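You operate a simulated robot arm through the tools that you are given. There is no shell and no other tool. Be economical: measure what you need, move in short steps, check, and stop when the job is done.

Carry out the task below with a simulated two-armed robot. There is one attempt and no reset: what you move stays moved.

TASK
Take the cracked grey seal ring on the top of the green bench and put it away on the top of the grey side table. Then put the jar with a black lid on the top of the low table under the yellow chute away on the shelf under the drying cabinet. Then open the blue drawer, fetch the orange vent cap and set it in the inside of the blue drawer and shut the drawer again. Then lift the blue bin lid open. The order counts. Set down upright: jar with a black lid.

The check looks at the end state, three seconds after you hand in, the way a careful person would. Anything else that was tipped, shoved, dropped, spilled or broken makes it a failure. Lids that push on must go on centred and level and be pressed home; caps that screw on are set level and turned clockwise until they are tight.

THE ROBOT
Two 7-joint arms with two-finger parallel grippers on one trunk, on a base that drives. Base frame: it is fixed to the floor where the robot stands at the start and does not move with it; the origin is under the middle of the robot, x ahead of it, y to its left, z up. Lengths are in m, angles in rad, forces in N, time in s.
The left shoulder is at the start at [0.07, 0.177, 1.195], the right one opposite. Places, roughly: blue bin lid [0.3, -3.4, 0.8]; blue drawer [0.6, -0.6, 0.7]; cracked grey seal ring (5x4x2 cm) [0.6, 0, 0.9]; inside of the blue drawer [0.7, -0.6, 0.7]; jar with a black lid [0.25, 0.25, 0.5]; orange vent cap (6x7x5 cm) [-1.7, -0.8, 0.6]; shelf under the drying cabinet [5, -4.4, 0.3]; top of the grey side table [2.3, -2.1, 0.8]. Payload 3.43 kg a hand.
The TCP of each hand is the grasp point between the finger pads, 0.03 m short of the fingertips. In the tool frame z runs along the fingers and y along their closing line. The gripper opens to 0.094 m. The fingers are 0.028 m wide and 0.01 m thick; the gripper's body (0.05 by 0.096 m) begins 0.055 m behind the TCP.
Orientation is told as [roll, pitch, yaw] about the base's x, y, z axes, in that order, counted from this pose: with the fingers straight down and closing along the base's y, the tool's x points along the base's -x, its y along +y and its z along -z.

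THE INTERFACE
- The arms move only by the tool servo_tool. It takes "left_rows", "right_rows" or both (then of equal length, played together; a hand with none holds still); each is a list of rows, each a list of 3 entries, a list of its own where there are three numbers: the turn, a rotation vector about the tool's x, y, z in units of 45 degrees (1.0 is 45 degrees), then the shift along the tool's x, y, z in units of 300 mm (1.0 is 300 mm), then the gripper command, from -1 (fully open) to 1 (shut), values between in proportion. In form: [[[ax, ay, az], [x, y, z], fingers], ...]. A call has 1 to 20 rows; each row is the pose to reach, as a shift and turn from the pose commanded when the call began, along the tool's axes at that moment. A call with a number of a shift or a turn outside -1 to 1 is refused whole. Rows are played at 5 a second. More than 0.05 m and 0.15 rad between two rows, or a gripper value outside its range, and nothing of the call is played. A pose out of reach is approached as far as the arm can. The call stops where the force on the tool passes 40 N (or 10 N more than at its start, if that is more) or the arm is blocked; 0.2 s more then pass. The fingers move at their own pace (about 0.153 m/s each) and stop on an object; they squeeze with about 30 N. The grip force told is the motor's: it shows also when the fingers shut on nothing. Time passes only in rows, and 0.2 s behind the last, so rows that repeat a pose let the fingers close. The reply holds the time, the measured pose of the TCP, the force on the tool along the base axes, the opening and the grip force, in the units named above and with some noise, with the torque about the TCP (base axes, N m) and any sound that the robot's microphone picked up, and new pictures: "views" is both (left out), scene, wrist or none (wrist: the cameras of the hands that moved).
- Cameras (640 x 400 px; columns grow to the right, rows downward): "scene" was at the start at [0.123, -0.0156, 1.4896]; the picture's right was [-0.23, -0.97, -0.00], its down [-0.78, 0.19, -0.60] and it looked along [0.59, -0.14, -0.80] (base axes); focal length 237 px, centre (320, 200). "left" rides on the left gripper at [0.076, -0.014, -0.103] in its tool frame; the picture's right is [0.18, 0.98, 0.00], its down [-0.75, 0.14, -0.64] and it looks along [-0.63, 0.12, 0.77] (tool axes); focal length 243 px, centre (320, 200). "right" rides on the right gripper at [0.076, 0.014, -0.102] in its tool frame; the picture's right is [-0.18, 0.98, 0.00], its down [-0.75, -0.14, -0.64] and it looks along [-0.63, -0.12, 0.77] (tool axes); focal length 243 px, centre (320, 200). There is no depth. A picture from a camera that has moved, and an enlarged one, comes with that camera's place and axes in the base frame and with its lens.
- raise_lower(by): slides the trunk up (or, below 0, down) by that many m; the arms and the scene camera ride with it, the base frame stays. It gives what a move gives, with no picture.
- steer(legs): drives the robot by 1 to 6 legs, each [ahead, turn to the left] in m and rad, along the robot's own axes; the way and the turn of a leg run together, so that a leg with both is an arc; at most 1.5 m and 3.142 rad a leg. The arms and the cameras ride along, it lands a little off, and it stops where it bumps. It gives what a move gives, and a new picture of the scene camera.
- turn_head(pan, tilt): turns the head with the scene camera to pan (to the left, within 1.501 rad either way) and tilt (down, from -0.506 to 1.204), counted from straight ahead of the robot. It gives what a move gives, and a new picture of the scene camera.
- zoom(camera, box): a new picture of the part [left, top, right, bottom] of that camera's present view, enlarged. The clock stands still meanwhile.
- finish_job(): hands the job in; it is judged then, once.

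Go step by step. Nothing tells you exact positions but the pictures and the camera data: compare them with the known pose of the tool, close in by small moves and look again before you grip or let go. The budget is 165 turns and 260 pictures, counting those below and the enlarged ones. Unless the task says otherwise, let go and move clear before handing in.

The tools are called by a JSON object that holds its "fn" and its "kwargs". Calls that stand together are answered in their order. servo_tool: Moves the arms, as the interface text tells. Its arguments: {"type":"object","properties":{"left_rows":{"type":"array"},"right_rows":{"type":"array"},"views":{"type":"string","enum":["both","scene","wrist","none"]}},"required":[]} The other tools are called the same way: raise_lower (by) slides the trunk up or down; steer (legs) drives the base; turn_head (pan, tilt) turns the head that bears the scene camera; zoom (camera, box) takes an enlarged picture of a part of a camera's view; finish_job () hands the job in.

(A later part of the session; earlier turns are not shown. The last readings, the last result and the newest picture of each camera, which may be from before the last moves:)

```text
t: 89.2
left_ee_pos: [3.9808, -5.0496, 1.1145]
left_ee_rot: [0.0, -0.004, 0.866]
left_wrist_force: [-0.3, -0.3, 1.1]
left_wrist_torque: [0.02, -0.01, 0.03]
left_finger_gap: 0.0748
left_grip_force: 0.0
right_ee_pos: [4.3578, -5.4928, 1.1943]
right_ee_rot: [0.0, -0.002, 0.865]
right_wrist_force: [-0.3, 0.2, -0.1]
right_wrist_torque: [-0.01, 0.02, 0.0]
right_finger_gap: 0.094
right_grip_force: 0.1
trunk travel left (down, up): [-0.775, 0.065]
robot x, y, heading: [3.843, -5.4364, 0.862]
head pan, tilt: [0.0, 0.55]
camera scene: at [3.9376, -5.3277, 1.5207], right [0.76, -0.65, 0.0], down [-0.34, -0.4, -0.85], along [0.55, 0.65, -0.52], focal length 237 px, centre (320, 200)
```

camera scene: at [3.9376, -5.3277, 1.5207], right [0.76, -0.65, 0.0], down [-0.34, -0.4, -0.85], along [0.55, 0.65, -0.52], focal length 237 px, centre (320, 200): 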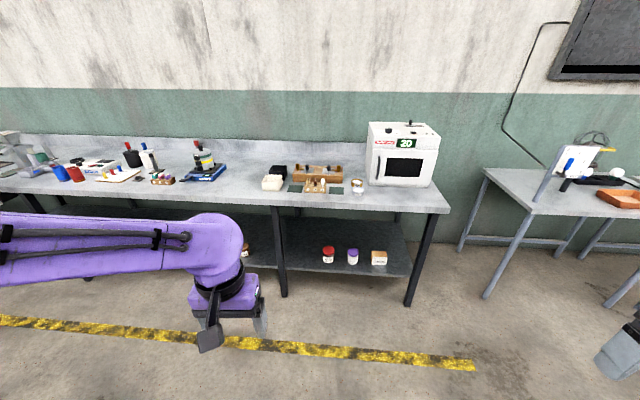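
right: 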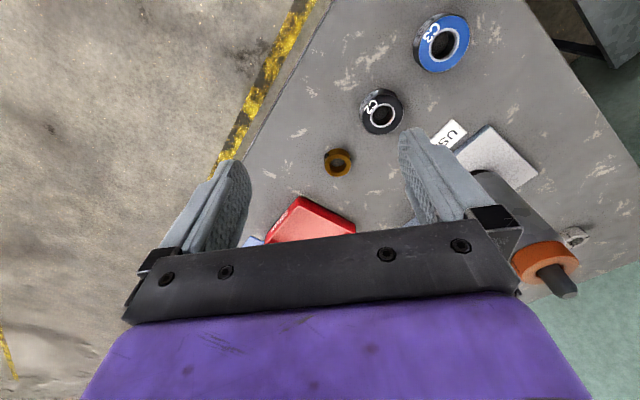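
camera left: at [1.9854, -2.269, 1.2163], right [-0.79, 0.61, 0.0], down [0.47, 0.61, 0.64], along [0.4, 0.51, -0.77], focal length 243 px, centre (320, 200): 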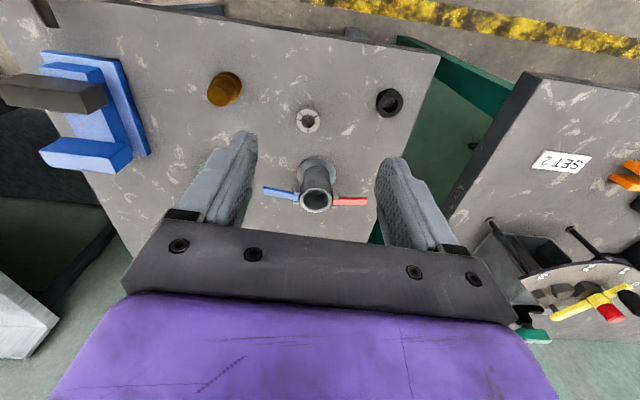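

The shelf has a free spot left of the red-lidded jar and plenty of height, so a top grip on the jar will do. I drive back towards the start.

{"fn": "steer", "kwargs": {"legs": [[0, 1.443], [1.5, 0], [1.5, 0], [1.5, 0], [1.1, 0]]}}

```text
t: 119.2
left_ee_pos: [-0.0862, -1.0048, 1.1148]
left_ee_rot: [0.0, -0.002, 2.26]
left_wrist_force: [-0.9, -0.6, -0.1]
left_wrist_torque: [0.01, 0.0, -0.01]
left_finger_gap: 0.0749
left_grip_force: 0.0
right_ee_pos: [0.4162, -0.7123, 1.1951]
right_ee_rot: [0.0, -0.002, 2.261]
right_wrist_force: [-0.1, 0.8, -0.6]
right_wrist_torque: [0.0, -0.01, 0.03]
right_finger_gap: 0.0941
right_grip_force: 0.1
trunk travel left (down, up): [-0.775, 0.065]
robot x, y, heading: [0.2654, -1.2081, 2.265]
head pan, tilt: [0.0, 0.55]
camera scene: at [0.1823, -1.0955, 1.5208], right [0.77, 0.64, 0.0], down [0.33, -0.4, -0.85], along [-0.54, 0.66, -0.52], focal length 237 px, centre (320, 200)
```

scene: 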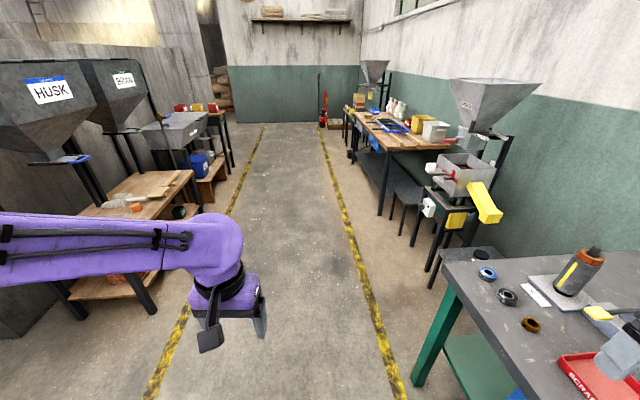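

I see the low table with the jar beside the machine with the yellow chute, and the orange vent cap on the wooden table at left. I return to the bench's end by the known clear way.

{"fn": "steer", "kwargs": {"legs": [[0, 0.312], [0.67, 0], [0, -1.007], [0.75, 0]]}}

{"fn": "turn_head", "kwargs": {"pan": -0.4, "tilt": 0.9}}

```text
t: 130.3
left_ee_pos: [-0.4531, 0.3024, 1.1158]
left_ee_rot: [0.001, -0.002, 1.581]
left_wrist_force: [-0.9, 0.0, -0.8]
left_wrist_torque: [0.01, -0.01, 0.01]
left_finger_gap: 0.0752
left_grip_force: 0.1
right_ee_pos: [0.1222, 0.2148, 1.1943]
right_ee_rot: [0.001, -0.002, 1.579]
right_wrist_force: [-0.1, 0.7, -0.4]
right_wrist_torque: [0.02, 0.03, 0.02]
right_finger_gap: 0.0943
right_grip_force: 0.1
trunk travel left (down, up): [-0.775, 0.065]
robot x, y, heading: [-0.3014, -0.0785, 1.58]
head pan, tilt: [0.0, 0.55]
camera scene: at [-0.3021, 0.064, 1.5208], right [1.0, 0.01, 0.0], down [0.0, -0.52, -0.85], along [-0.01, 0.85, -0.52], focal length 237 px, centre (320, 200)
```

scene: 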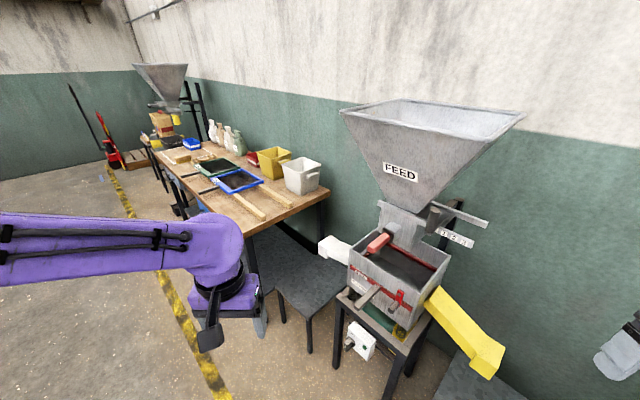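

```text
t: 131.2
left_ee_pos: [-0.4529, 0.304, 1.1148]
left_ee_rot: [0.0, -0.002, 1.58]
left_wrist_force: [0.6, 1.6, 0.7]
left_wrist_torque: [0.0, -0.02, 0.01]
left_finger_gap: 0.0752
left_grip_force: 0.1
right_ee_pos: [0.1202, 0.2141, 1.1944]
right_ee_rot: [0.001, -0.002, 1.579]
right_wrist_force: [0.7, 0.4, 0.4]
right_wrist_torque: [0.0, 0.04, 0.0]
right_finger_gap: 0.0942
right_grip_force: 0.0
trunk travel left (down, up): [-0.775, 0.065]
robot x, y, heading: [-0.3008, -0.0746, 1.578]
head pan, tilt: [-0.4, 0.901]
camera scene: at [-0.2727, 0.0447, 1.4915], right [0.92, -0.38, 0.0], down [-0.3, -0.72, -0.62], along [0.24, 0.57, -0.78], focal length 237 px, centre (320, 200)
```

scene: 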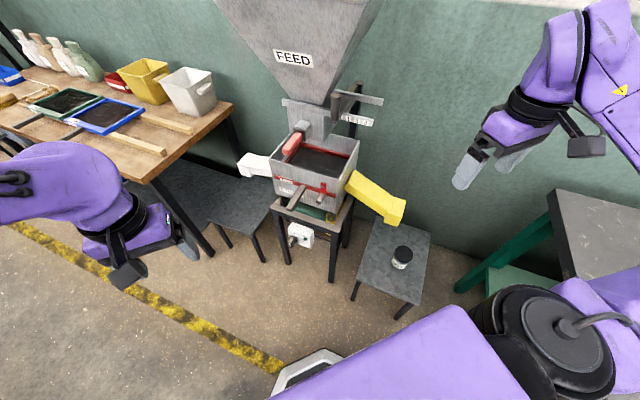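

The jar stands on the low stool-like table by the bench end at about [0.25, 0.31]. I go back to the start stance, where the left arm can reach it.

{"fn": "steer", "kwargs": {"legs": [[0, -1.38], [0.3, -0.1]]}}

{"fn": "turn_head", "kwargs": {"pan": 0.7, "tilt": 1.1}}

```text
t: 136.5
left_ee_pos: [0.355, 0.1634, 1.1143]
left_ee_rot: [0.0, -0.004, 0.115]
left_wrist_force: [0.3, 0.5, -0.6]
left_wrist_torque: [-0.02, -0.01, -0.02]
left_finger_gap: 0.0752
left_grip_force: 0.1
right_ee_pos: [0.3275, -0.4175, 1.1941]
right_ee_rot: [0.0, -0.002, 0.117]
right_wrist_force: [0.5, 0.3, 0.0]
right_wrist_torque: [0.01, 0.02, 0.05]
right_finger_gap: 0.0943
right_grip_force: 0.1
trunk travel left (down, up): [-0.775, 0.065]
robot x, y, heading: [-0.0095, -0.0299, 0.116]
head pan, tilt: [-0.4, 0.901]
camera scene: at [0.1148, -0.0411, 1.4916], right [-0.28, -0.96, 0.0], down [-0.75, 0.22, -0.62], along [0.6, -0.17, -0.78], focal length 237 px, centre (320, 200)
```

scene: 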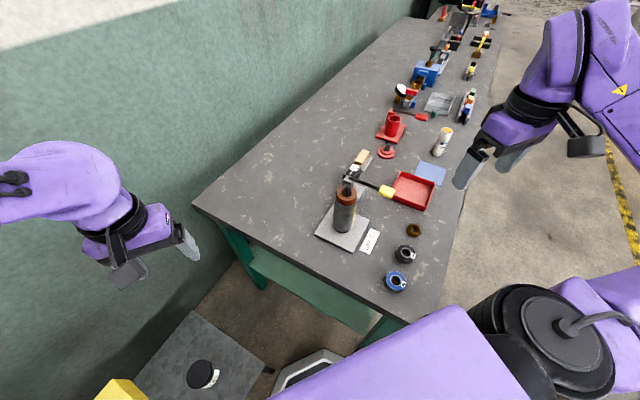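

```text
t: 137.9
left_ee_pos: [0.3568, 0.1645, 1.1146]
left_ee_rot: [-0.001, -0.003, 0.116]
left_wrist_force: [-0.3, -0.3, -0.4]
left_wrist_torque: [-0.03, 0.02, -0.02]
left_finger_gap: 0.075
left_grip_force: 0.0
right_ee_pos: [0.3293, -0.4169, 1.193]
right_ee_rot: [-0.001, -0.002, 0.118]
right_wrist_force: [0.5, -0.9, 0.2]
right_wrist_torque: [0.06, -0.04, -0.01]
right_finger_gap: 0.0943
right_grip_force: 0.0
trunk travel left (down, up): [-0.775, 0.065]
robot x, y, heading: [-0.0054, -0.0278, 0.118]
head pan, tilt: [0.7, 1.1]
camera scene: at [0.0873, 0.0261, 1.4776], right [0.73, -0.69, 0.0], down [-0.61, -0.65, -0.45], along [0.31, 0.33, -0.89], focal length 237 px, centre (320, 200)
```

scene: 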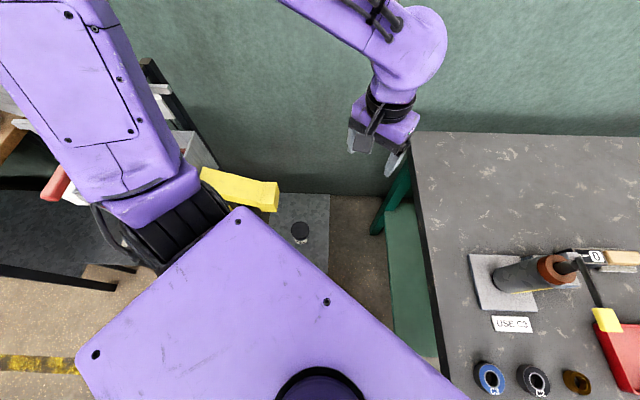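

The jar's lid is at about [0.26, 0.34, 0.51], with the yellow chute end just behind it. I bring the left hand over it, turning it 45° so that it stays clear of the chute.

{"fn": "servo_tool", "kwargs": {"left_rows": [[[0, 0, -0.166], [0.05, 0.125, 0.05], -1], [[0, 0, -0.333], [0.1, 0.25, 0.1], -1], [[0, 0, -0.5], [0.15, 0.376, 0.15], -1], [[0, 0, -0.666], [0.2, 0.5, 0.2], -1], [[0, 0, -0.833], [0.252, 0.627, 0.25], -1], [[0, 0, -1.0], [0.252, 0.627, 0.4], -1], [[0, 0, -1.0], [0.252, 0.627, 0.5], -1], [[0, 0, -1.0], [0.252, 0.627, 0.5], -1]]}}

```text
t: 139.7
left_ee_pos: [0.2454, 0.3318, 0.9706]
left_ee_rot: [-0.009, -0.018, 0.907]
left_wrist_force: [-0.3, -0.5, -0.3]
left_wrist_torque: [0.01, 0.02, -0.02]
left_finger_gap: 0.0938
left_grip_force: 0.0
right_ee_pos: [0.3123, -0.4302, 1.1934]
right_ee_rot: [0.012, -0.018, 0.114]
right_wrist_force: [0.3, 0.2, -0.3]
right_wrist_torque: [0.0, 0.0, -0.01]
right_finger_gap: 0.094
right_grip_force: 0.1
trunk travel left (down, up): [-0.775, 0.065]
robot x, y, heading: [-0.0078, -0.0274, 0.124]
head pan, tilt: [0.7, 1.1]
camera scene: at [0.0665, 0.0038, 1.4796], right [0.73, -0.68, 0.0], down [-0.6, -0.65, -0.47], along [0.32, 0.35, -0.88], focal length 237 px, centre (320, 200)
camera left: at [0.2077, 0.2616, 1.0725], right [-0.89, 0.46, -0.01], down [0.34, 0.67, 0.65], along [0.31, 0.58, -0.76], focal length 243 px, centre (320, 200)
```

scene: 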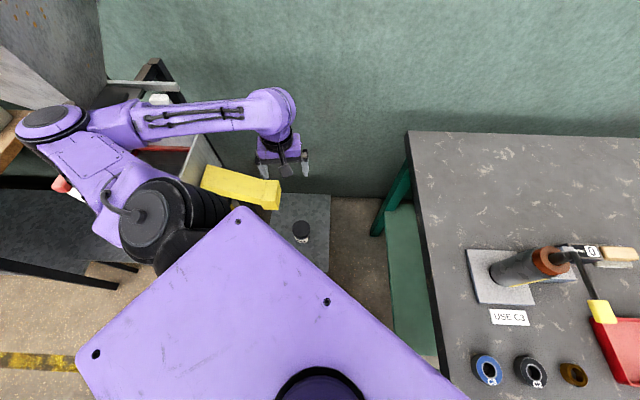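
left: 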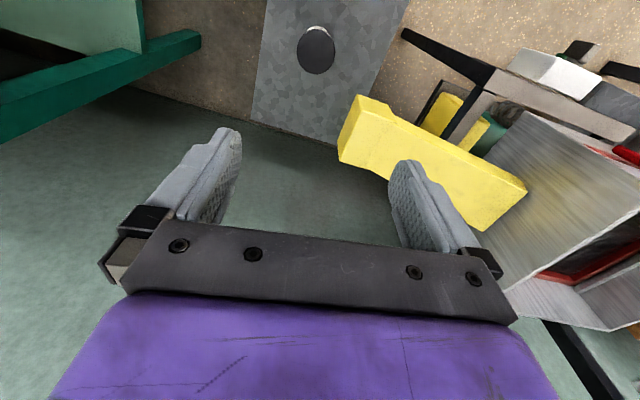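

The robot leans back slightly, as if the elbow presses on something near the hopper. I go back along the same path at once.

{"fn": "servo_tool", "kwargs": {"left_rows": [[[0, 0, 0], [0, 0, -0.15], -1], [[0, 0, 0.166], [0, -0.1, -0.25], -1], [[0, 0, 0.333], [0, -0.2, -0.33], -1]], "views": "scene"}}

```text
t: 140.5
left_ee_pos: [0.3058, 0.3181, 1.0579]
left_ee_rot: [-0.011, 0.01, 0.642]
left_wrist_force: [-0.7, 1.1, -0.2]
left_wrist_torque: [-0.06, 0.02, 0.01]
left_finger_gap: 0.0941
left_grip_force: 0.0
right_ee_pos: [0.3333, -0.3996, 1.1998]
right_ee_rot: [-0.014, 0.002, 0.119]
right_wrist_force: [0.7, 1.2, 0.4]
right_wrist_torque: [-0.09, 0.03, 0.01]
right_finger_gap: 0.094
right_grip_force: 0.1
trunk travel left (down, up): [-0.775, 0.065]
robot x, y, heading: [-0.0022, -0.0271, 0.116]
head pan, tilt: [0.7, 1.1]
camera scene: at [0.0907, 0.0442, 1.4774], right [0.73, -0.69, 0.01], down [-0.61, -0.65, -0.45], along [0.31, 0.32, -0.9], focal length 237 px, centre (320, 200)
```

scene: 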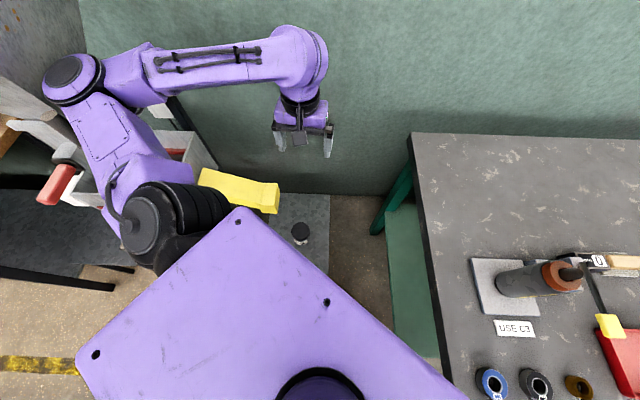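

{"fn": "servo_tool", "kwargs": {"left_rows": [[[0, 0, 0], [0, 0, 0], -1], [[0, 0, 0], [0, 0, 0], -1], [[0, 0, 0], [0, 0, 0], -1], [[0, 0, 0], [0, 0, 0], -1]], "views": "none"}}

{"fn": "turn_head", "kwargs": {"pan": 1.3, "tilt": 0.6}}

```text
t: 141.5
left_ee_pos: [0.3052, 0.303, 1.0625]
left_ee_rot: [0.0, 0.002, 0.64]
left_wrist_force: [0.4, -0.2, 0.1]
left_wrist_torque: [-0.02, -0.01, -0.01]
left_finger_gap: 0.0939
left_grip_force: 0.0
right_ee_pos: [0.3302, -0.4166, 1.1928]
right_ee_rot: [0.002, 0.001, 0.115]
right_wrist_force: [0.0, -0.2, 0.7]
right_wrist_torque: [-0.06, 0.01, 0.02]
right_finger_gap: 0.0939
right_grip_force: 0.0
trunk travel left (down, up): [-0.775, 0.065]
robot x, y, heading: [-0.0065, -0.0264, 0.117]
head pan, tilt: [0.7, 1.1]
```

```text
t: 142.5
left_ee_pos: [0.3048, 0.302, 1.0629]
left_ee_rot: [0.0, 0.0, 0.64]
left_wrist_force: [0.5, -0.1, 0.7]
left_wrist_torque: [0.01, 0.0, 0.02]
left_finger_gap: 0.0938
left_grip_force: 0.0
right_ee_pos: [0.3278, -0.4171, 1.195]
right_ee_rot: [0.002, -0.001, 0.117]
right_wrist_force: [0.1, 0.4, -0.3]
right_wrist_torque: [0.02, 0.03, -0.01]
right_finger_gap: 0.0941
right_grip_force: 0.0
trunk travel left (down, up): [-0.775, 0.065]
robot x, y, heading: [-0.0053, -0.0244, 0.12]
head pan, tilt: [1.3, 0.6]
camera scene: at [0.0576, 0.0664, 1.5162], right [0.99, -0.15, 0.0], down [-0.09, -0.56, -0.82], along [0.13, 0.82, -0.57], focal length 237 px, centre (320, 200)
```

scene: 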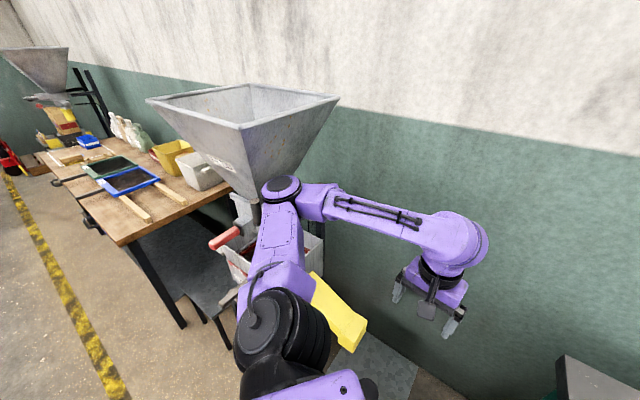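

It has settled; the lean was sway from a fast move. The chute end stands close to the jar, so I'll turn the hand further and lean it towards me, moving more slowly.

{"fn": "servo_tool", "kwargs": {"left_rows": [[[0, 0, -0.05], [0.01, 0, 0.02], -1], [[0, 0, -0.15], [0.04, -0.01, 0.07], -1], [[0, 0, -0.25], [0.07, -0.015, 0.13], -1], [[0, 0, -0.35], [0.1, -0.02, 0.2], -1], [[0, 0, -0.45], [0.13, -0.03, 0.27], -1], [[0, 0, -0.55], [0.16, -0.04, 0.34], -1], [[0, 0, -0.65], [0.19, -0.05, 0.4], -1], [[0, 0, -0.75], [0.21, -0.053, 0.45], -1], [[0, 0, -0.82], [0.218, -0.053, 0.48], -1], [[0, 0, -0.84], [0.218, -0.053, 0.5], -1], [[0, 0, -0.84], [0.218, -0.053, 0.5], -1]], "views": "wrist"}}

```text
t: 144.9
left_ee_pos: [0.2678, 0.254, 0.9112]
left_ee_rot: [0.0, -0.001, 1.302]
left_wrist_force: [-1.1, 0.1, -0.9]
left_wrist_torque: [-0.01, 0.01, 0.0]
left_finger_gap: 0.0941
left_grip_force: 0.0
left hand out of reach, approached as far as the arm can: row 5, 6, 7, 8, 9, 10, 11
right_ee_pos: [0.3291, -0.4159, 1.1942]
right_ee_rot: [0.0, -0.002, 0.117]
right_wrist_force: [0.3, 0.9, 0.3]
right_wrist_torque: [-0.02, 0.02, -0.01]
right_finger_gap: 0.0938
right_grip_force: 0.1
trunk travel left (down, up): [-0.775, 0.065]
robot x, y, heading: [-0.0055, -0.0294, 0.117]
head pan, tilt: [1.3, 0.6]
camera left: at [0.2613, 0.1765, 1.0135], right [-1.0, 0.09, 0.0], down [0.07, 0.76, 0.64], along [0.05, 0.64, -0.77], focal length 243 px, centre (320, 200)
```

left: 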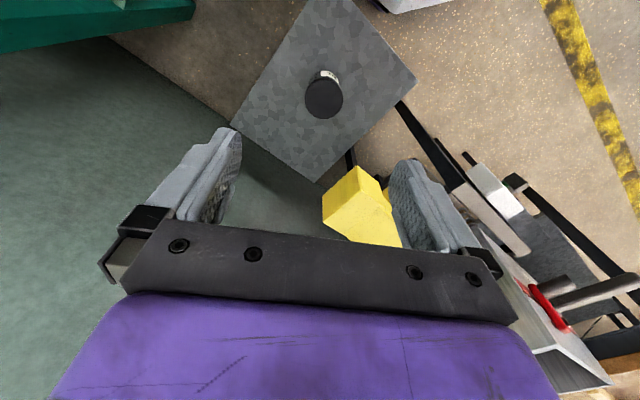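

The chute end is about 8 cm beyond the jar at z 0.63 and up, so there is room. I lower the hand on the near side.

{"fn": "servo_tool", "kwargs": {"left_rows": [[[0, 0, 0], [-0.01, 0.01, 0.05], -1], [[0, 0, 0], [-0.03, 0.02, 0.12], -1], [[0, 0, 0], [-0.05, 0.03, 0.2], -1], [[0, 0, 0], [-0.07, 0.04, 0.28], -1], [[0, 0, 0], [-0.09, 0.046, 0.36], -1], [[0, 0, 0], [-0.09, 0.046, 0.44], -1], [[0, 0, 0], [-0.09, 0.046, 0.52], -1], [[0, 0, 0], [-0.09, 0.046, 0.58], -1], [[0, 0, 0], [-0.09, 0.046, 0.62], -1], [[0, 0, 0], [-0.09, 0.046, 0.63], -1]]}}

```text
t: 147.1
left_ee_pos: [0.263, 0.2846, 0.7217]
left_ee_rot: [-0.003, -0.002, 1.299]
left_wrist_force: [0.3, -0.3, 0.4]
left_wrist_torque: [-0.02, -0.03, 0.0]
left_finger_gap: 0.0941
left_grip_force: 0.0
right_ee_pos: [0.3296, -0.4157, 1.1945]
right_ee_rot: [0.0, -0.002, 0.119]
right_wrist_force: [0.3, 0.5, -0.3]
right_wrist_torque: [0.01, -0.02, 0.03]
right_finger_gap: 0.094
right_grip_force: 0.1
trunk travel left (down, up): [-0.775, 0.065]
robot x, y, heading: [-0.0083, -0.0265, 0.118]
head pan, tilt: [1.3, 0.6]
camera scene: at [0.0573, 0.0672, 1.5162], right [0.99, -0.15, 0.0], down [-0.09, -0.56, -0.83], along [0.13, 0.82, -0.56], focal length 237 px, centre (320, 200)
camera left: at [0.2563, 0.207, 0.8246], right [-1.0, 0.09, 0.0], down [0.06, 0.76, 0.64], along [0.06, 0.64, -0.77], focal length 243 px, centre (320, 200)
```

scene: 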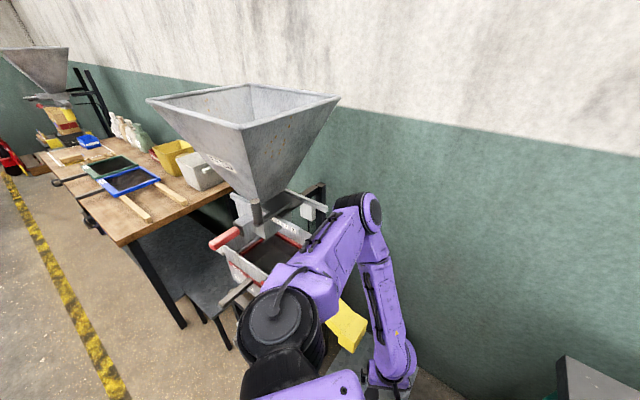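
left: 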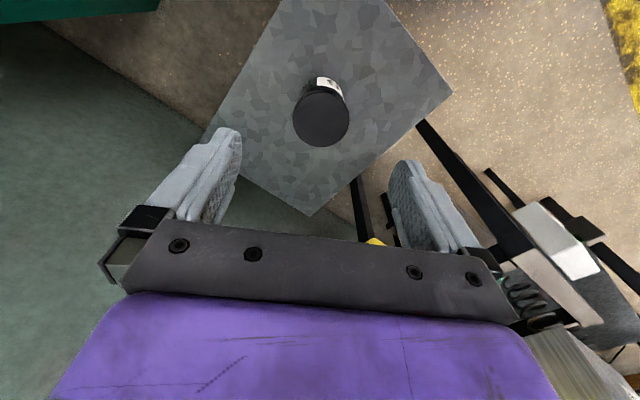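

The jar's lid is at about [0.267, 0.334, 0.50], about 7.7 cm wide. I move over it with a slight lean and stop above it.

{"fn": "servo_tool", "kwargs": {"left_rows": [[[0, -0.04, 0], [-0.03, 0.005, 0.05], -1], [[0, -0.1, 0], [-0.07, 0.015, 0.12], -1], [[0, -0.16, 0], [-0.11, 0.02, 0.2], -1], [[0, -0.22, 0], [-0.15, 0.03, 0.27], -1], [[0, -0.25, 0], [-0.162, 0.031, 0.32], -1], [[0, -0.25, 0], [-0.162, 0.031, 0.333], -1], [[0, -0.25, 0], [-0.162, 0.031, 0.333], -1]]}}

```text
t: 148.7
left_ee_pos: [0.2685, 0.3311, 0.624]
left_ee_rot: [-0.002, -0.196, 1.299]
left_wrist_force: [-0.4, -0.3, 0.4]
left_wrist_torque: [-0.03, -0.03, 0.02]
left_finger_gap: 0.0938
left_grip_force: 0.0
right_ee_pos: [0.3283, -0.4171, 1.193]
right_ee_rot: [0.0, 0.0, 0.116]
right_wrist_force: [-0.2, 0.1, 0.9]
right_wrist_torque: [0.01, 0.0, -0.03]
right_finger_gap: 0.094
right_grip_force: 0.1
trunk travel left (down, up): [-0.775, 0.065]
robot x, y, heading: [-0.0063, -0.0284, 0.117]
head pan, tilt: [1.3, 0.6]
camera scene: at [0.0573, 0.0673, 1.5162], right [0.99, -0.15, 0.0], down [-0.09, -0.56, -0.83], along [0.13, 0.82, -0.56], focal length 237 px, centre (320, 200)
camera left: at [0.2561, 0.2357, 0.7089], right [-1.0, 0.09, -0.04], down [0.03, 0.63, 0.78], along [0.09, 0.77, -0.63], focal length 243 px, centre (320, 200)
```

scene: 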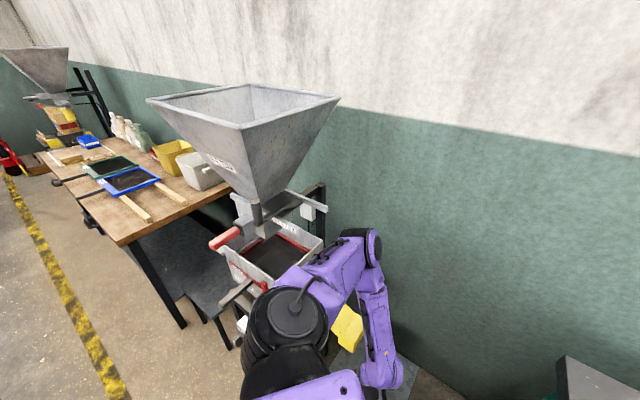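
left: 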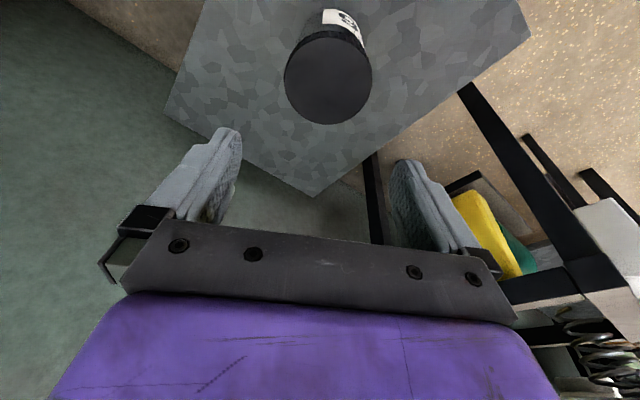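

{"fn": "servo_tool", "kwargs": {"left_rows": [[[0, 0, 0], [0.01, 0.012, 0.05], -1], [[0, 0, 0], [0.025, 0.012, 0.12], -1], [[0, 0, 0], [0.04, 0.012, 0.2], -1], [[0, 0, 0], [0.049, 0.012, 0.245], -1], [[0, 0, 0], [0.051, 0.012, 0.258], -1], [[0, 0, 0], [0.051, 0.012, 0.258], -1]]}}

```text
t: 150.1
left_ee_pos: [0.2662, 0.3347, 0.5443]
left_ee_rot: [-0.002, -0.196, 1.301]
left_wrist_force: [-0.3, -0.4, -0.3]
left_wrist_torque: [0.01, -0.01, 0.01]
left_finger_gap: 0.0941
left_grip_force: 0.1
right_ee_pos: [0.3291, -0.4162, 1.1954]
right_ee_rot: [-0.001, -0.003, 0.117]
right_wrist_force: [0.3, 0.3, 0.1]
right_wrist_torque: [-0.01, 0.0, 0.02]
right_finger_gap: 0.0937
right_grip_force: 0.1
trunk travel left (down, up): [-0.775, 0.065]
robot x, y, heading: [-0.0079, -0.0272, 0.117]
head pan, tilt: [1.3, 0.6]
camera scene: at [0.0574, 0.0672, 1.5162], right [0.99, -0.15, 0.0], down [-0.09, -0.56, -0.83], along [0.13, 0.82, -0.56], focal length 237 px, centre (320, 200)
camera left: at [0.2537, 0.2398, 0.6293], right [-1.0, 0.09, -0.04], down [0.03, 0.63, 0.78], along [0.09, 0.77, -0.63], focal length 243 px, centre (320, 200)
```

scene: 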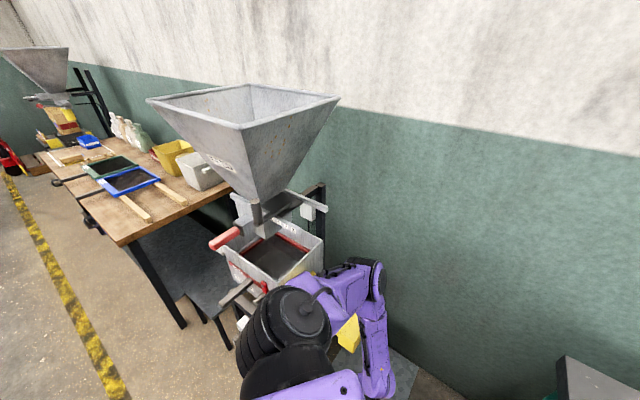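
left: 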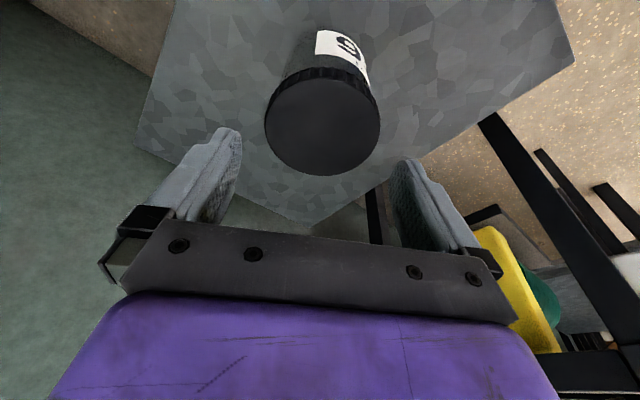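

{"fn": "servo_tool", "kwargs": {"left_rows": [[[0, 0, 0], [0.025, 0, 0.05], -1], [[0, 0, 0], [0.04, 0, 0.1], -1], [[0, 0, 0], [0.05, 0, 0.15], -1], [[0, 0, 0], [0.056, 0, 0.196], -1], [[0, 0, 0], [0.056, 0, 0.196], -1]], "views": "wrist"}}

```text
t: 151.3
left_ee_pos: [0.2624, 0.3296, 0.4831]
left_ee_rot: [-0.002, -0.198, 1.3]
left_wrist_force: [-0.4, 0.1, 0.4]
left_wrist_torque: [0.01, 0.03, 0.01]
left_finger_gap: 0.094
left_grip_force: 0.1
right_ee_pos: [0.3288, -0.4163, 1.1944]
right_ee_rot: [-0.001, -0.001, 0.117]
right_wrist_force: [0.8, 0.1, 0.5]
right_wrist_torque: [-0.03, 0.0, 0.0]
right_finger_gap: 0.0938
right_grip_force: 0.1
trunk travel left (down, up): [-0.775, 0.065]
robot x, y, heading: [-0.0055, -0.0269, 0.116]
head pan, tilt: [1.3, 0.6]
camera left: at [0.2508, 0.2344, 0.5684], right [-1.0, 0.09, -0.04], down [0.03, 0.63, 0.78], along [0.09, 0.77, -0.63], focal length 243 px, centre (320, 200)
```

left: 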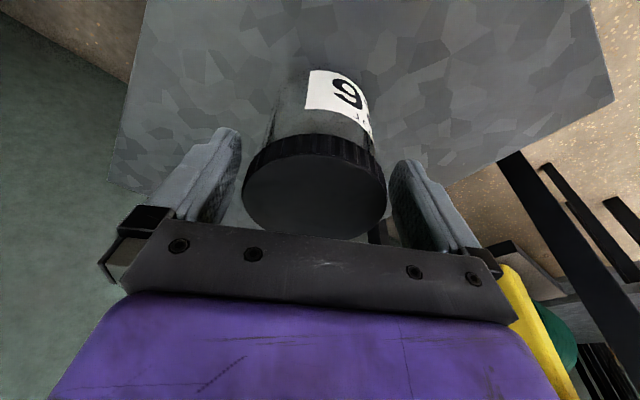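

{"fn": "servo_tool", "kwargs": {"left_rows": [[[0, 0, 0], [-0.005, 0, 0.035], -1], [[0, 0, 0], [-0.013, 0, 0.07], -1], [[0, 0, 0], [-0.013, 0, 0.07], -1]], "views": "wrist"}}

```text
t: 152.1
left_ee_pos: [0.2655, 0.3357, 0.4632]
left_ee_rot: [-0.002, -0.196, 1.302]
left_wrist_force: [0.6, -0.1, 1.4]
left_wrist_torque: [-0.01, 0.0, 0.02]
left_finger_gap: 0.0943
left_grip_force: 0.0
right_ee_pos: [0.3286, -0.4178, 1.1946]
right_ee_rot: [0.0, -0.003, 0.118]
right_wrist_force: [0.1, -0.4, 0.7]
right_wrist_torque: [0.01, -0.01, 0.01]
right_finger_gap: 0.0936
right_grip_force: 0.0
trunk travel left (down, up): [-0.775, 0.065]
robot x, y, heading: [-0.0033, -0.0289, 0.11]
head pan, tilt: [1.3, 0.6]
camera left: at [0.2524, 0.2415, 0.5486], right [-1.0, 0.09, -0.04], down [0.03, 0.63, 0.78], along [0.09, 0.77, -0.63], focal length 243 px, centre (320, 200)
```

left: 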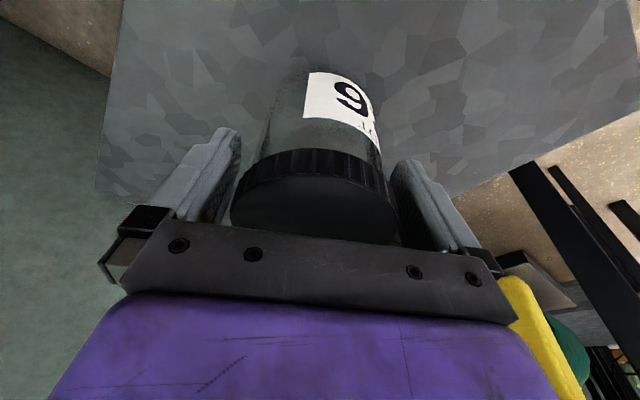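

The lid sits between the pads. I close on it.

{"fn": "servo_tool", "kwargs": {"left_rows": [[[0, 0, 0], [0, 0, 0], -0.8], [[0, 0, 0], [0, 0, 0], -0.4], [[0, 0, 0], [0, 0, 0], 0.2], [[0, 0, 0], [0, 0, 0], 1], [[0, 0, 0], [0, 0, 0], 1]], "views": "wrist"}}

```text
t: 153.3
left_ee_pos: [0.2646, 0.3364, 0.4629]
left_ee_rot: [-0.002, -0.197, 1.301]
left_wrist_force: [0.8, 0.2, -0.9]
left_wrist_torque: [-0.06, -0.05, -0.03]
left_finger_gap: 0.0841
left_grip_force: 30.4
right_ee_pos: [0.3293, -0.4166, 1.1937]
right_ee_rot: [0.002, -0.002, 0.117]
right_wrist_force: [-1.0, 0.1, 0.1]
right_wrist_torque: [-0.02, 0.0, -0.01]
right_finger_gap: 0.0939
right_grip_force: 0.1
trunk travel left (down, up): [-0.775, 0.065]
robot x, y, heading: [-0.0067, -0.0298, 0.12]
head pan, tilt: [1.3, 0.6]
camera left: at [0.2524, 0.2413, 0.5486], right [-1.0, 0.09, -0.04], down [0.03, 0.63, 0.78], along [0.09, 0.77, -0.63], focal length 243 px, centre (320, 200)
```

left: 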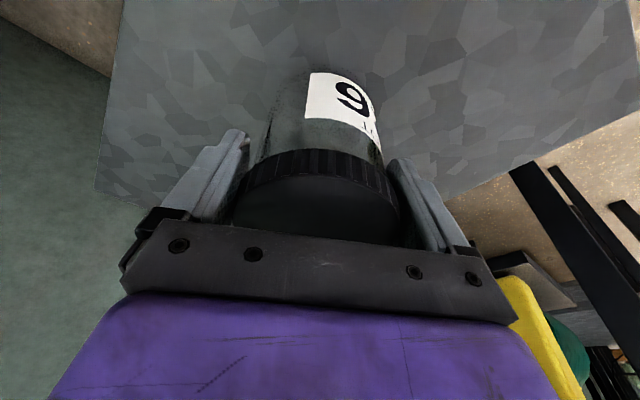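

Gripped at 84 mm. I lift straight up slowly.

{"fn": "servo_tool", "kwargs": {"left_rows": [[[0, 0, 0], [-0.006, 0, -0.03], 1], [[0, 0, 0], [-0.014, 0, -0.07], 1], [[0, 0, 0], [-0.024, 0, -0.12], 1], [[0, 0, 0], [-0.026, 0, -0.19], 1], [[0, 0, 0], [-0.02, 0, -0.27], 1], [[0, 0, 0], [-0.01, 0, -0.35], 1], [[0, 0, 0], [0.01, 0, -0.43], 1], [[0, 0, 0], [0.03, 0, -0.51], 1], [[0, 0, 0], [0.05, 0, -0.59], 1], [[0, 0, 0], [0.07, 0, -0.67], 1], [[0, 0, 0], [0.08, 0, -0.73], 1], [[0, 0, 0], [0.08, 0, -0.75], 1]]}}

```text
t: 155.9
left_ee_pos: [0.2469, 0.2712, 0.6778]
left_ee_rot: [-0.003, -0.197, 1.301]
left_wrist_force: [-0.6, 0.3, -2.8]
left_wrist_torque: [-0.02, 0.01, -0.02]
left_finger_gap: 0.0836
left_grip_force: 30.4
right_ee_pos: [0.3286, -0.4165, 1.1948]
right_ee_rot: [0.0, -0.002, 0.117]
right_wrist_force: [0.2, -0.4, 0.3]
right_wrist_torque: [0.04, 0.02, -0.01]
right_finger_gap: 0.094
right_grip_force: 0.1
trunk travel left (down, up): [-0.775, 0.065]
robot x, y, heading: [-0.0071, -0.0264, 0.116]
head pan, tilt: [1.3, 0.6]
camera scene: at [0.0576, 0.0674, 1.5162], right [0.99, -0.15, 0.0], down [-0.09, -0.56, -0.82], along [0.13, 0.82, -0.57], focal length 237 px, centre (320, 200)
camera left: at [0.2335, 0.1763, 0.7636], right [-1.0, 0.09, -0.04], down [0.03, 0.63, 0.78], along [0.09, 0.77, -0.63], focal length 243 px, centre (320, 200)
```

scene: 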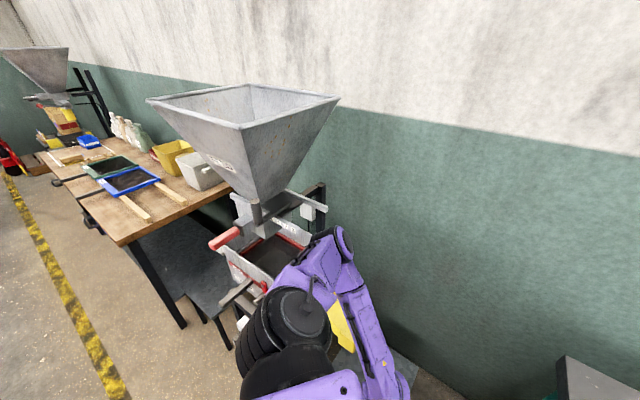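
left: 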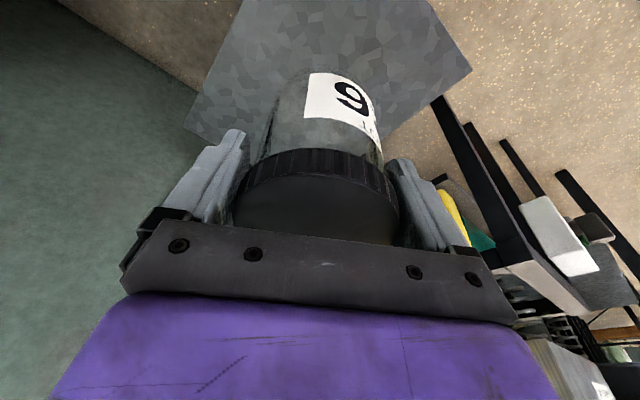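

The jar hangs securely. I raise further to carrying height.

{"fn": "servo_tool", "kwargs": {"left_rows": [[[0, 0, 0], [0.01, 0, -0.04], 1], [[0, 0, 0], [0.01, 0, -0.11], 1], [[0, 0, 0], [0.01, -0.01, -0.19], 1], [[0, 0, 0], [0, -0.02, -0.27], 1], [[0, 0, 0], [-0.01, -0.03, -0.35], 1], [[0, 0, 0], [-0.02, -0.04, -0.43], 1], [[0, 0, 0], [-0.03, -0.05, -0.51], 1], [[0, 0, 0], [-0.04, -0.06, -0.59], 1], [[0, 0, 0], [-0.05, -0.064, -0.67], 1], [[0, 0, 0], [-0.06, -0.064, -0.75], 1], [[0, 0, 0], [-0.07, -0.064, -0.83], 1], [[0, 0, 0], [-0.077, -0.064, -0.9], 1], [[0, 0, 0], [-0.077, -0.064, -0.9], 1]], "views": "none"}}

```text
t: 157.8
left_ee_pos: [0.2872, 0.2646, 0.8124]
left_ee_rot: [0.093, -0.236, 1.378]
left_wrist_force: [-0.2, 0.0, -2.8]
left_wrist_torque: [0.02, -0.03, -0.02]
left_finger_gap: 0.0823
left_grip_force: 29.9
left hand out of reach, approached as far as the arm can: row 9
right_ee_pos: [0.3413, -0.3896, 1.1806]
right_ee_rot: [0.03, -0.017, 0.283]
right_wrist_force: [0.6, 0.3, 2.2]
right_wrist_torque: [-0.07, -0.03, -0.02]
right_finger_gap: 0.0939
right_grip_force: 0.1
trunk travel left (down, up): [-0.775, 0.065]
robot x, y, heading: [-0.0031, -0.0279, 0.092]
head pan, tilt: [1.3, 0.6]
stopped in row 9 (right hand): the arm was blocked; the commanded pose is now the measured one
```

Something jolted; the right arm was reported blocked. I stop and look around.

{"fn": "servo_tool", "kwargs": {"left_rows": [[[0, 0, 0], [0, 0, 0], 1], [[0, 0, 0], [0, 0, 0], 1]]}}

{"fn": "turn_head", "kwargs": {"pan": -0.3, "tilt": 0.9}}

```text
t: 158.2
left_ee_pos: [0.2536, 0.2254, 0.7888]
left_ee_rot: [0.105, -0.086, 1.44]
left_wrist_force: [-0.6, -1.5, -1.7]
left_wrist_torque: [0.02, -0.02, 0.0]
left_finger_gap: 0.0819
left_grip_force: 30.1
right_ee_pos: [0.2981, -0.3708, 1.2018]
right_ee_rot: [0.038, -0.119, 0.372]
right_wrist_force: [0.2, 1.7, 0.6]
right_wrist_torque: [0.01, 0.0, -0.01]
right_finger_gap: 0.0941
right_grip_force: 0.0
trunk travel left (down, up): [-0.775, 0.065]
robot x, y, heading: [-0.0032, -0.0295, 0.068]
head pan, tilt: [1.3, 0.6]
stopped in row 1 (left hand): the arm was blocked; the commanded pose is now the measured one
camera scene: at [0.2244, 0.0559, 1.5136], right [0.97, -0.2, -0.11], down [-0.2, -0.55, -0.81], along [0.1, 0.81, -0.57], focal length 237 px, centre (320, 200)
camera left: at [0.2677, 0.139, 0.8818], right [-0.99, -0.06, 0.09], down [0.02, 0.7, 0.72], along [-0.11, 0.71, -0.69], focal length 243 px, centre (320, 200)
```

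scene: 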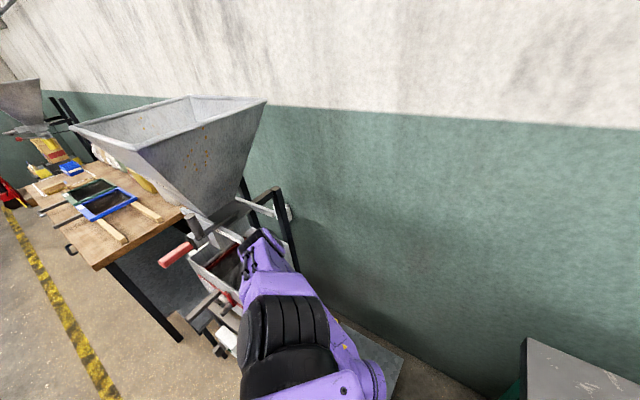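
left: 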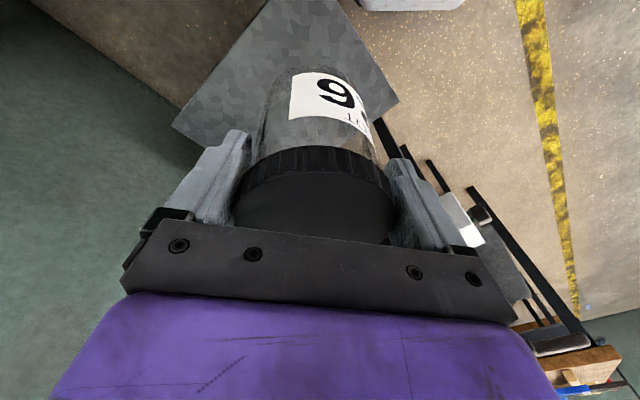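

```text
t: 159.8
left_ee_pos: [0.2486, 0.2212, 0.7855]
left_ee_rot: [0.116, -0.067, 1.449]
left_wrist_force: [0.2, -0.3, -2.1]
left_wrist_torque: [0.01, -0.02, 0.01]
left_finger_gap: 0.0815
left_grip_force: 30.0
right_ee_pos: [0.3006, -0.3705, 1.202]
right_ee_rot: [0.042, -0.117, 0.378]
right_wrist_force: [0.0, -0.1, 0.4]
right_wrist_torque: [0.02, 0.01, 0.03]
right_finger_gap: 0.0938
right_grip_force: 0.0
trunk travel left (down, up): [-0.775, 0.065]
robot x, y, heading: [-0.0018, -0.0335, 0.069]
head pan, tilt: [-0.3, 0.901]
camera scene: at [0.2771, -0.0489, 1.4819], right [-0.23, -0.97, 0.02], down [-0.83, 0.18, -0.53], along [0.52, -0.14, -0.85], focal length 237 px, centre (320, 200)
```

scene: 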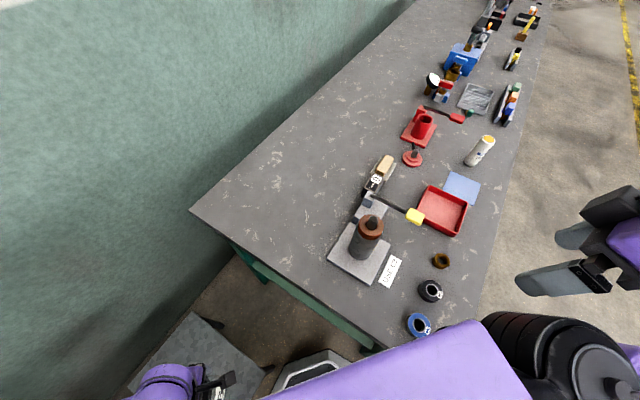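

The left elbow is caught under the machine's bracket while rising, and the body tilts forward. I go back down gently to free it.

{"fn": "servo_tool", "kwargs": {"left_rows": [[[0, 0, 0], [-0.01, 0, 0.04], 1], [[0, 0, 0], [-0.02, 0, 0.08], 1], [[0, 0, 0], [-0.04, 0, 0.13], 1], [[0, 0, 0], [-0.06, 0, 0.18], 1], [[0, 0, 0], [-0.08, 0, 0.23], 1], [[0, 0, 0], [-0.1, 0, 0.28], 1], [[0, 0, 0], [-0.1, 0, 0.28], 1]], "views": "none"}}

{"fn": "turn_head", "kwargs": {"pan": 1.3, "tilt": 0.6}}

```text
t: 160.2
left_ee_pos: [0.1921, 0.2246, 0.7853]
left_ee_rot: [0.197, -0.063, 1.415]
left_wrist_force: [-0.5, 1.4, 0.9]
left_wrist_torque: [-0.05, -0.03, 0.04]
left_finger_gap: 0.081
left_grip_force: 29.9
left hand out of reach, approached as far as the arm can: row 1
right_ee_pos: [0.269, -0.3697, 1.2245]
right_ee_rot: [0.058, -0.191, 0.456]
right_wrist_force: [46.1, -45.2, 52.4]
right_wrist_torque: [0.69, 0.1, -0.4]
right_finger_gap: 0.0618
right_grip_force: 0.0
trunk travel left (down, up): [-0.775, 0.065]
robot x, y, heading: [-0.0028, -0.0359, 0.06]
head pan, tilt: [-0.3, 0.901]
stopped in row 1 (left hand): the arm was blocked; the commanded pose is now the measured one
```

```text
t: 161.8
left_ee_pos: [0.1951, 0.2191, 0.7835]
left_ee_rot: [0.172, -0.073, 1.422]
left_wrist_force: [0.3, 0.1, -1.8]
left_wrist_torque: [-0.04, -0.01, 0.01]
left_finger_gap: 0.0807
left_grip_force: 30.0
right_ee_pos: [0.2557, -0.3772, 1.2209]
right_ee_rot: [0.058, -0.199, 0.448]
right_wrist_force: [44.0, -41.6, 1.4]
right_wrist_torque: [-1.15, -1.21, -0.5]
right_finger_gap: 0.0616
right_grip_force: 0.0
trunk travel left (down, up): [-0.775, 0.065]
robot x, y, heading: [-0.0075, -0.0347, 0.055]
head pan, tilt: [1.3, 0.6]
camera scene: at [0.2179, 0.0292, 1.5198], right [0.97, -0.21, -0.1], down [-0.2, -0.54, -0.82], along [0.12, 0.82, -0.56], focal length 237 px, centre (320, 200)
```

scene: 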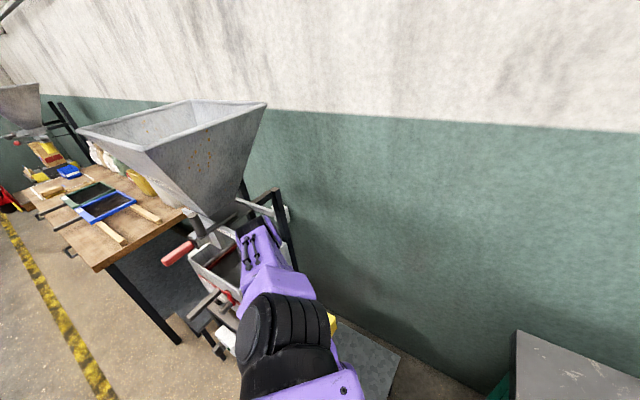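

{"fn": "zoom", "kwargs": {"camera": "right", "box": [0, 0, 640, 400]}}

{"fn": "zoom", "kwargs": {"camera": "scene", "box": [180, 180, 420, 330]}}

{"fn": "zoom", "kwargs": {"camera": "left", "box": [0, 0, 640, 400]}}

```text
1.00 times, centred on (320, 200) of right (not enlarged: the box is as wide or as high as the picture)
camera zoom: at [0.1669, -0.4104, 1.3065], right [-0.27, 0.96, 0.09], down [0.63, 0.11, 0.77], along [0.73, 0.27, -0.63], focal length 243 px, centre (320, 200)
```

zoom: 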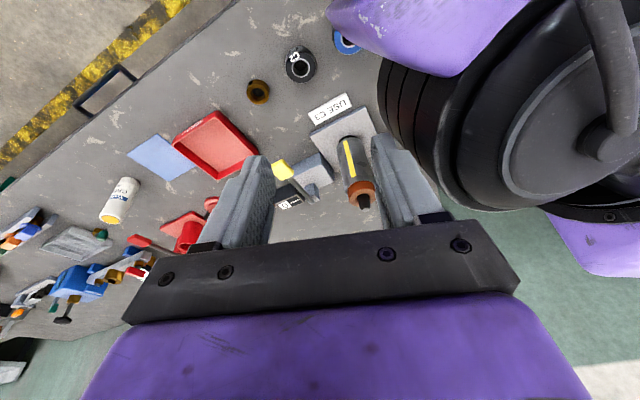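

```text
2.67 times, centred on (300, 255) of scene
camera zoom: at [0.2179, 0.0292, 1.5198], right [0.97, -0.21, -0.1], down [-0.2, -0.54, -0.82], along [0.12, 0.82, -0.56], focal length 633 px, centre (373, 53)
```

zoom: 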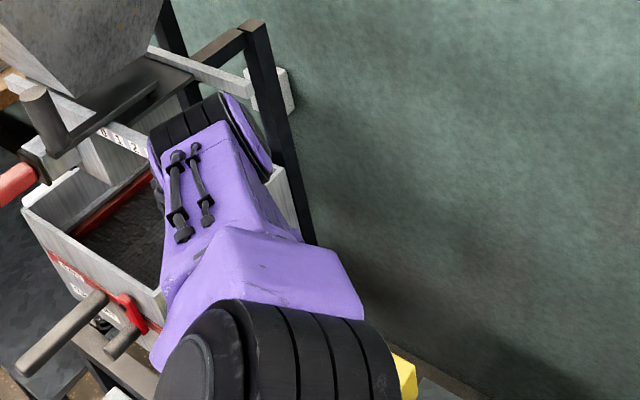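

```text
1.00 times, centred on (320, 200) of left (not enlarged: the box is as wide or as high as the picture)
camera zoom: at [0.2137, 0.1327, 0.8757], right [-0.99, -0.05, 0.15], down [0.07, 0.7, 0.71], along [-0.14, 0.71, -0.69], focal length 243 px, centre (320, 200)
```

zoom: 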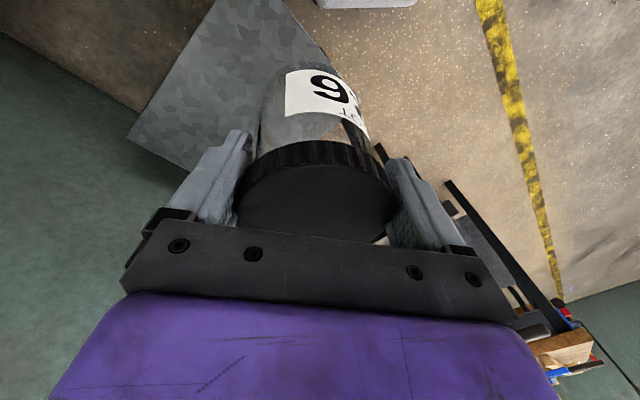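

The right hand's finger is now pressing on its own shoulder because of the lean. I move the right hand forward first.

{"fn": "servo_tool", "kwargs": {"right_rows": [[[0, 0, 0], [-0.05, -0.03, 0], -1], [[0, 0, 0], [-0.12, -0.06, 0], -1], [[0, 0, 0], [-0.2, -0.1, 0], -1], [[0, 0, 0], [-0.28, -0.14, 0], -1], [[0, 0, 0], [-0.3, -0.15, 0], -1]], "views": "none"}}

```text
t: 162.2
left_ee_pos: [0.112, 0.2341, 0.7826]
left_ee_rot: [0.255, -0.031, 1.361]
left_wrist_force: [-10.5, 27.9, 6.3]
left_wrist_torque: [-1.37, -0.6, 0.22]
left_finger_gap: 0.0808
left_grip_force: 29.6
right_ee_pos: [0.211, -0.3603, 1.228]
right_ee_rot: [0.136, -0.235, 0.509]
right_wrist_force: [22.9, -53.9, -15.5]
right_wrist_torque: [-1.54, -1.13, 0.43]
right_finger_gap: 0.0143
right_grip_force: 0.1
right hand out of reach, approached as far as the arm can: row 1
trunk travel left (down, up): [-0.775, 0.065]
robot x, y, heading: [-0.0051, -0.0349, 0.046]
head pan, tilt: [1.3, 0.6]
stopped in row 1 (left hand): the arm was blocked; the commanded pose is now the measured one
```

{"fn": "turn_head", "kwargs": {"pan": 0.6, "tilt": 1.1}}

{"fn": "zoom", "kwargs": {"camera": "left", "box": [0, 0, 640, 400]}}

{"fn": "zoom", "kwargs": {"camera": "right", "box": [0, 0, 640, 400]}}

```text
t: 163.2
left_ee_pos: [0.1205, 0.2314, 0.7669]
left_ee_rot: [0.069, -0.068, 1.421]
left_wrist_force: [-0.2, 0.4, -2.6]
left_wrist_torque: [-0.03, -0.1, 0.0]
left_finger_gap: 0.0806
left_grip_force: 29.7
right_ee_pos: [0.1365, -0.3679, 1.2376]
right_ee_rot: [0.027, -0.302, 0.457]
right_wrist_force: [1.7, -2.8, -2.2]
right_wrist_torque: [-0.24, -0.27, -0.03]
right_finger_gap: 0.0915
right_grip_force: 0.1
trunk travel left (down, up): [-0.775, 0.065]
robot x, y, heading: [-0.0025, -0.0305, 0.055]
head pan, tilt: [0.6, 1.1]
camera scene: at [0.089, 0.0066, 1.4781], right [0.61, -0.79, 0.0], down [-0.7, -0.54, -0.46], along [0.37, 0.28, -0.89], focal length 237 px, centre (320, 200)
```

scene: 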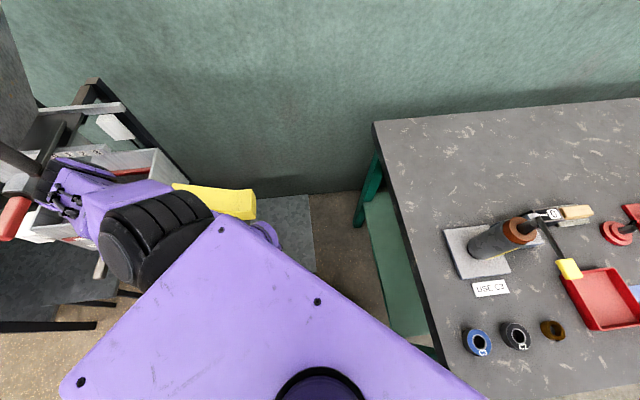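

```text
1.00 times, centred on (320, 200) of left (not enlarged: the box is as wide or as high as the picture)
camera zoom: at [0.1288, 0.1458, 0.8627], right [-1.0, -0.04, 0.06], down [0.01, 0.71, 0.7], along [-0.07, 0.7, -0.71], focal length 243 px, centre (320, 200)
```

zoom: 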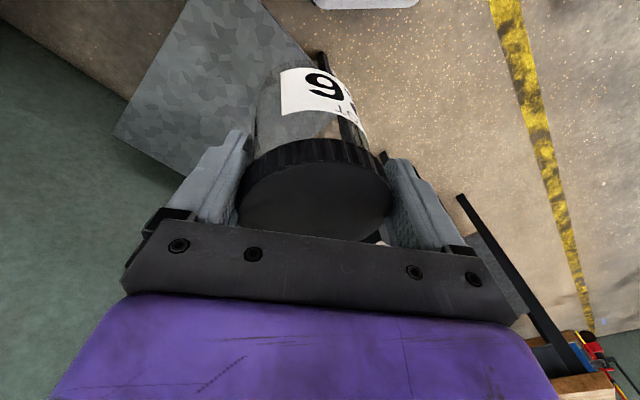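

```text
1.00 times, centred on (320, 200) of right (not enlarged: the box is as wide or as high as the picture)
camera zoom: at [0.0373, -0.4035, 1.3125], right [-0.28, 0.96, 0.08], down [0.55, 0.09, 0.83], along [0.79, 0.28, -0.55], focal length 243 px, centre (320, 200)
```

zoom: 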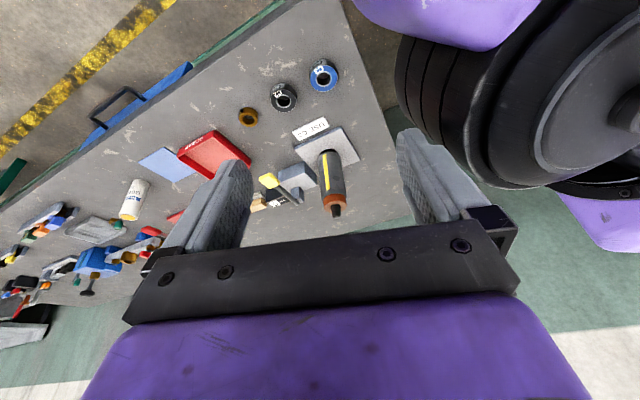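

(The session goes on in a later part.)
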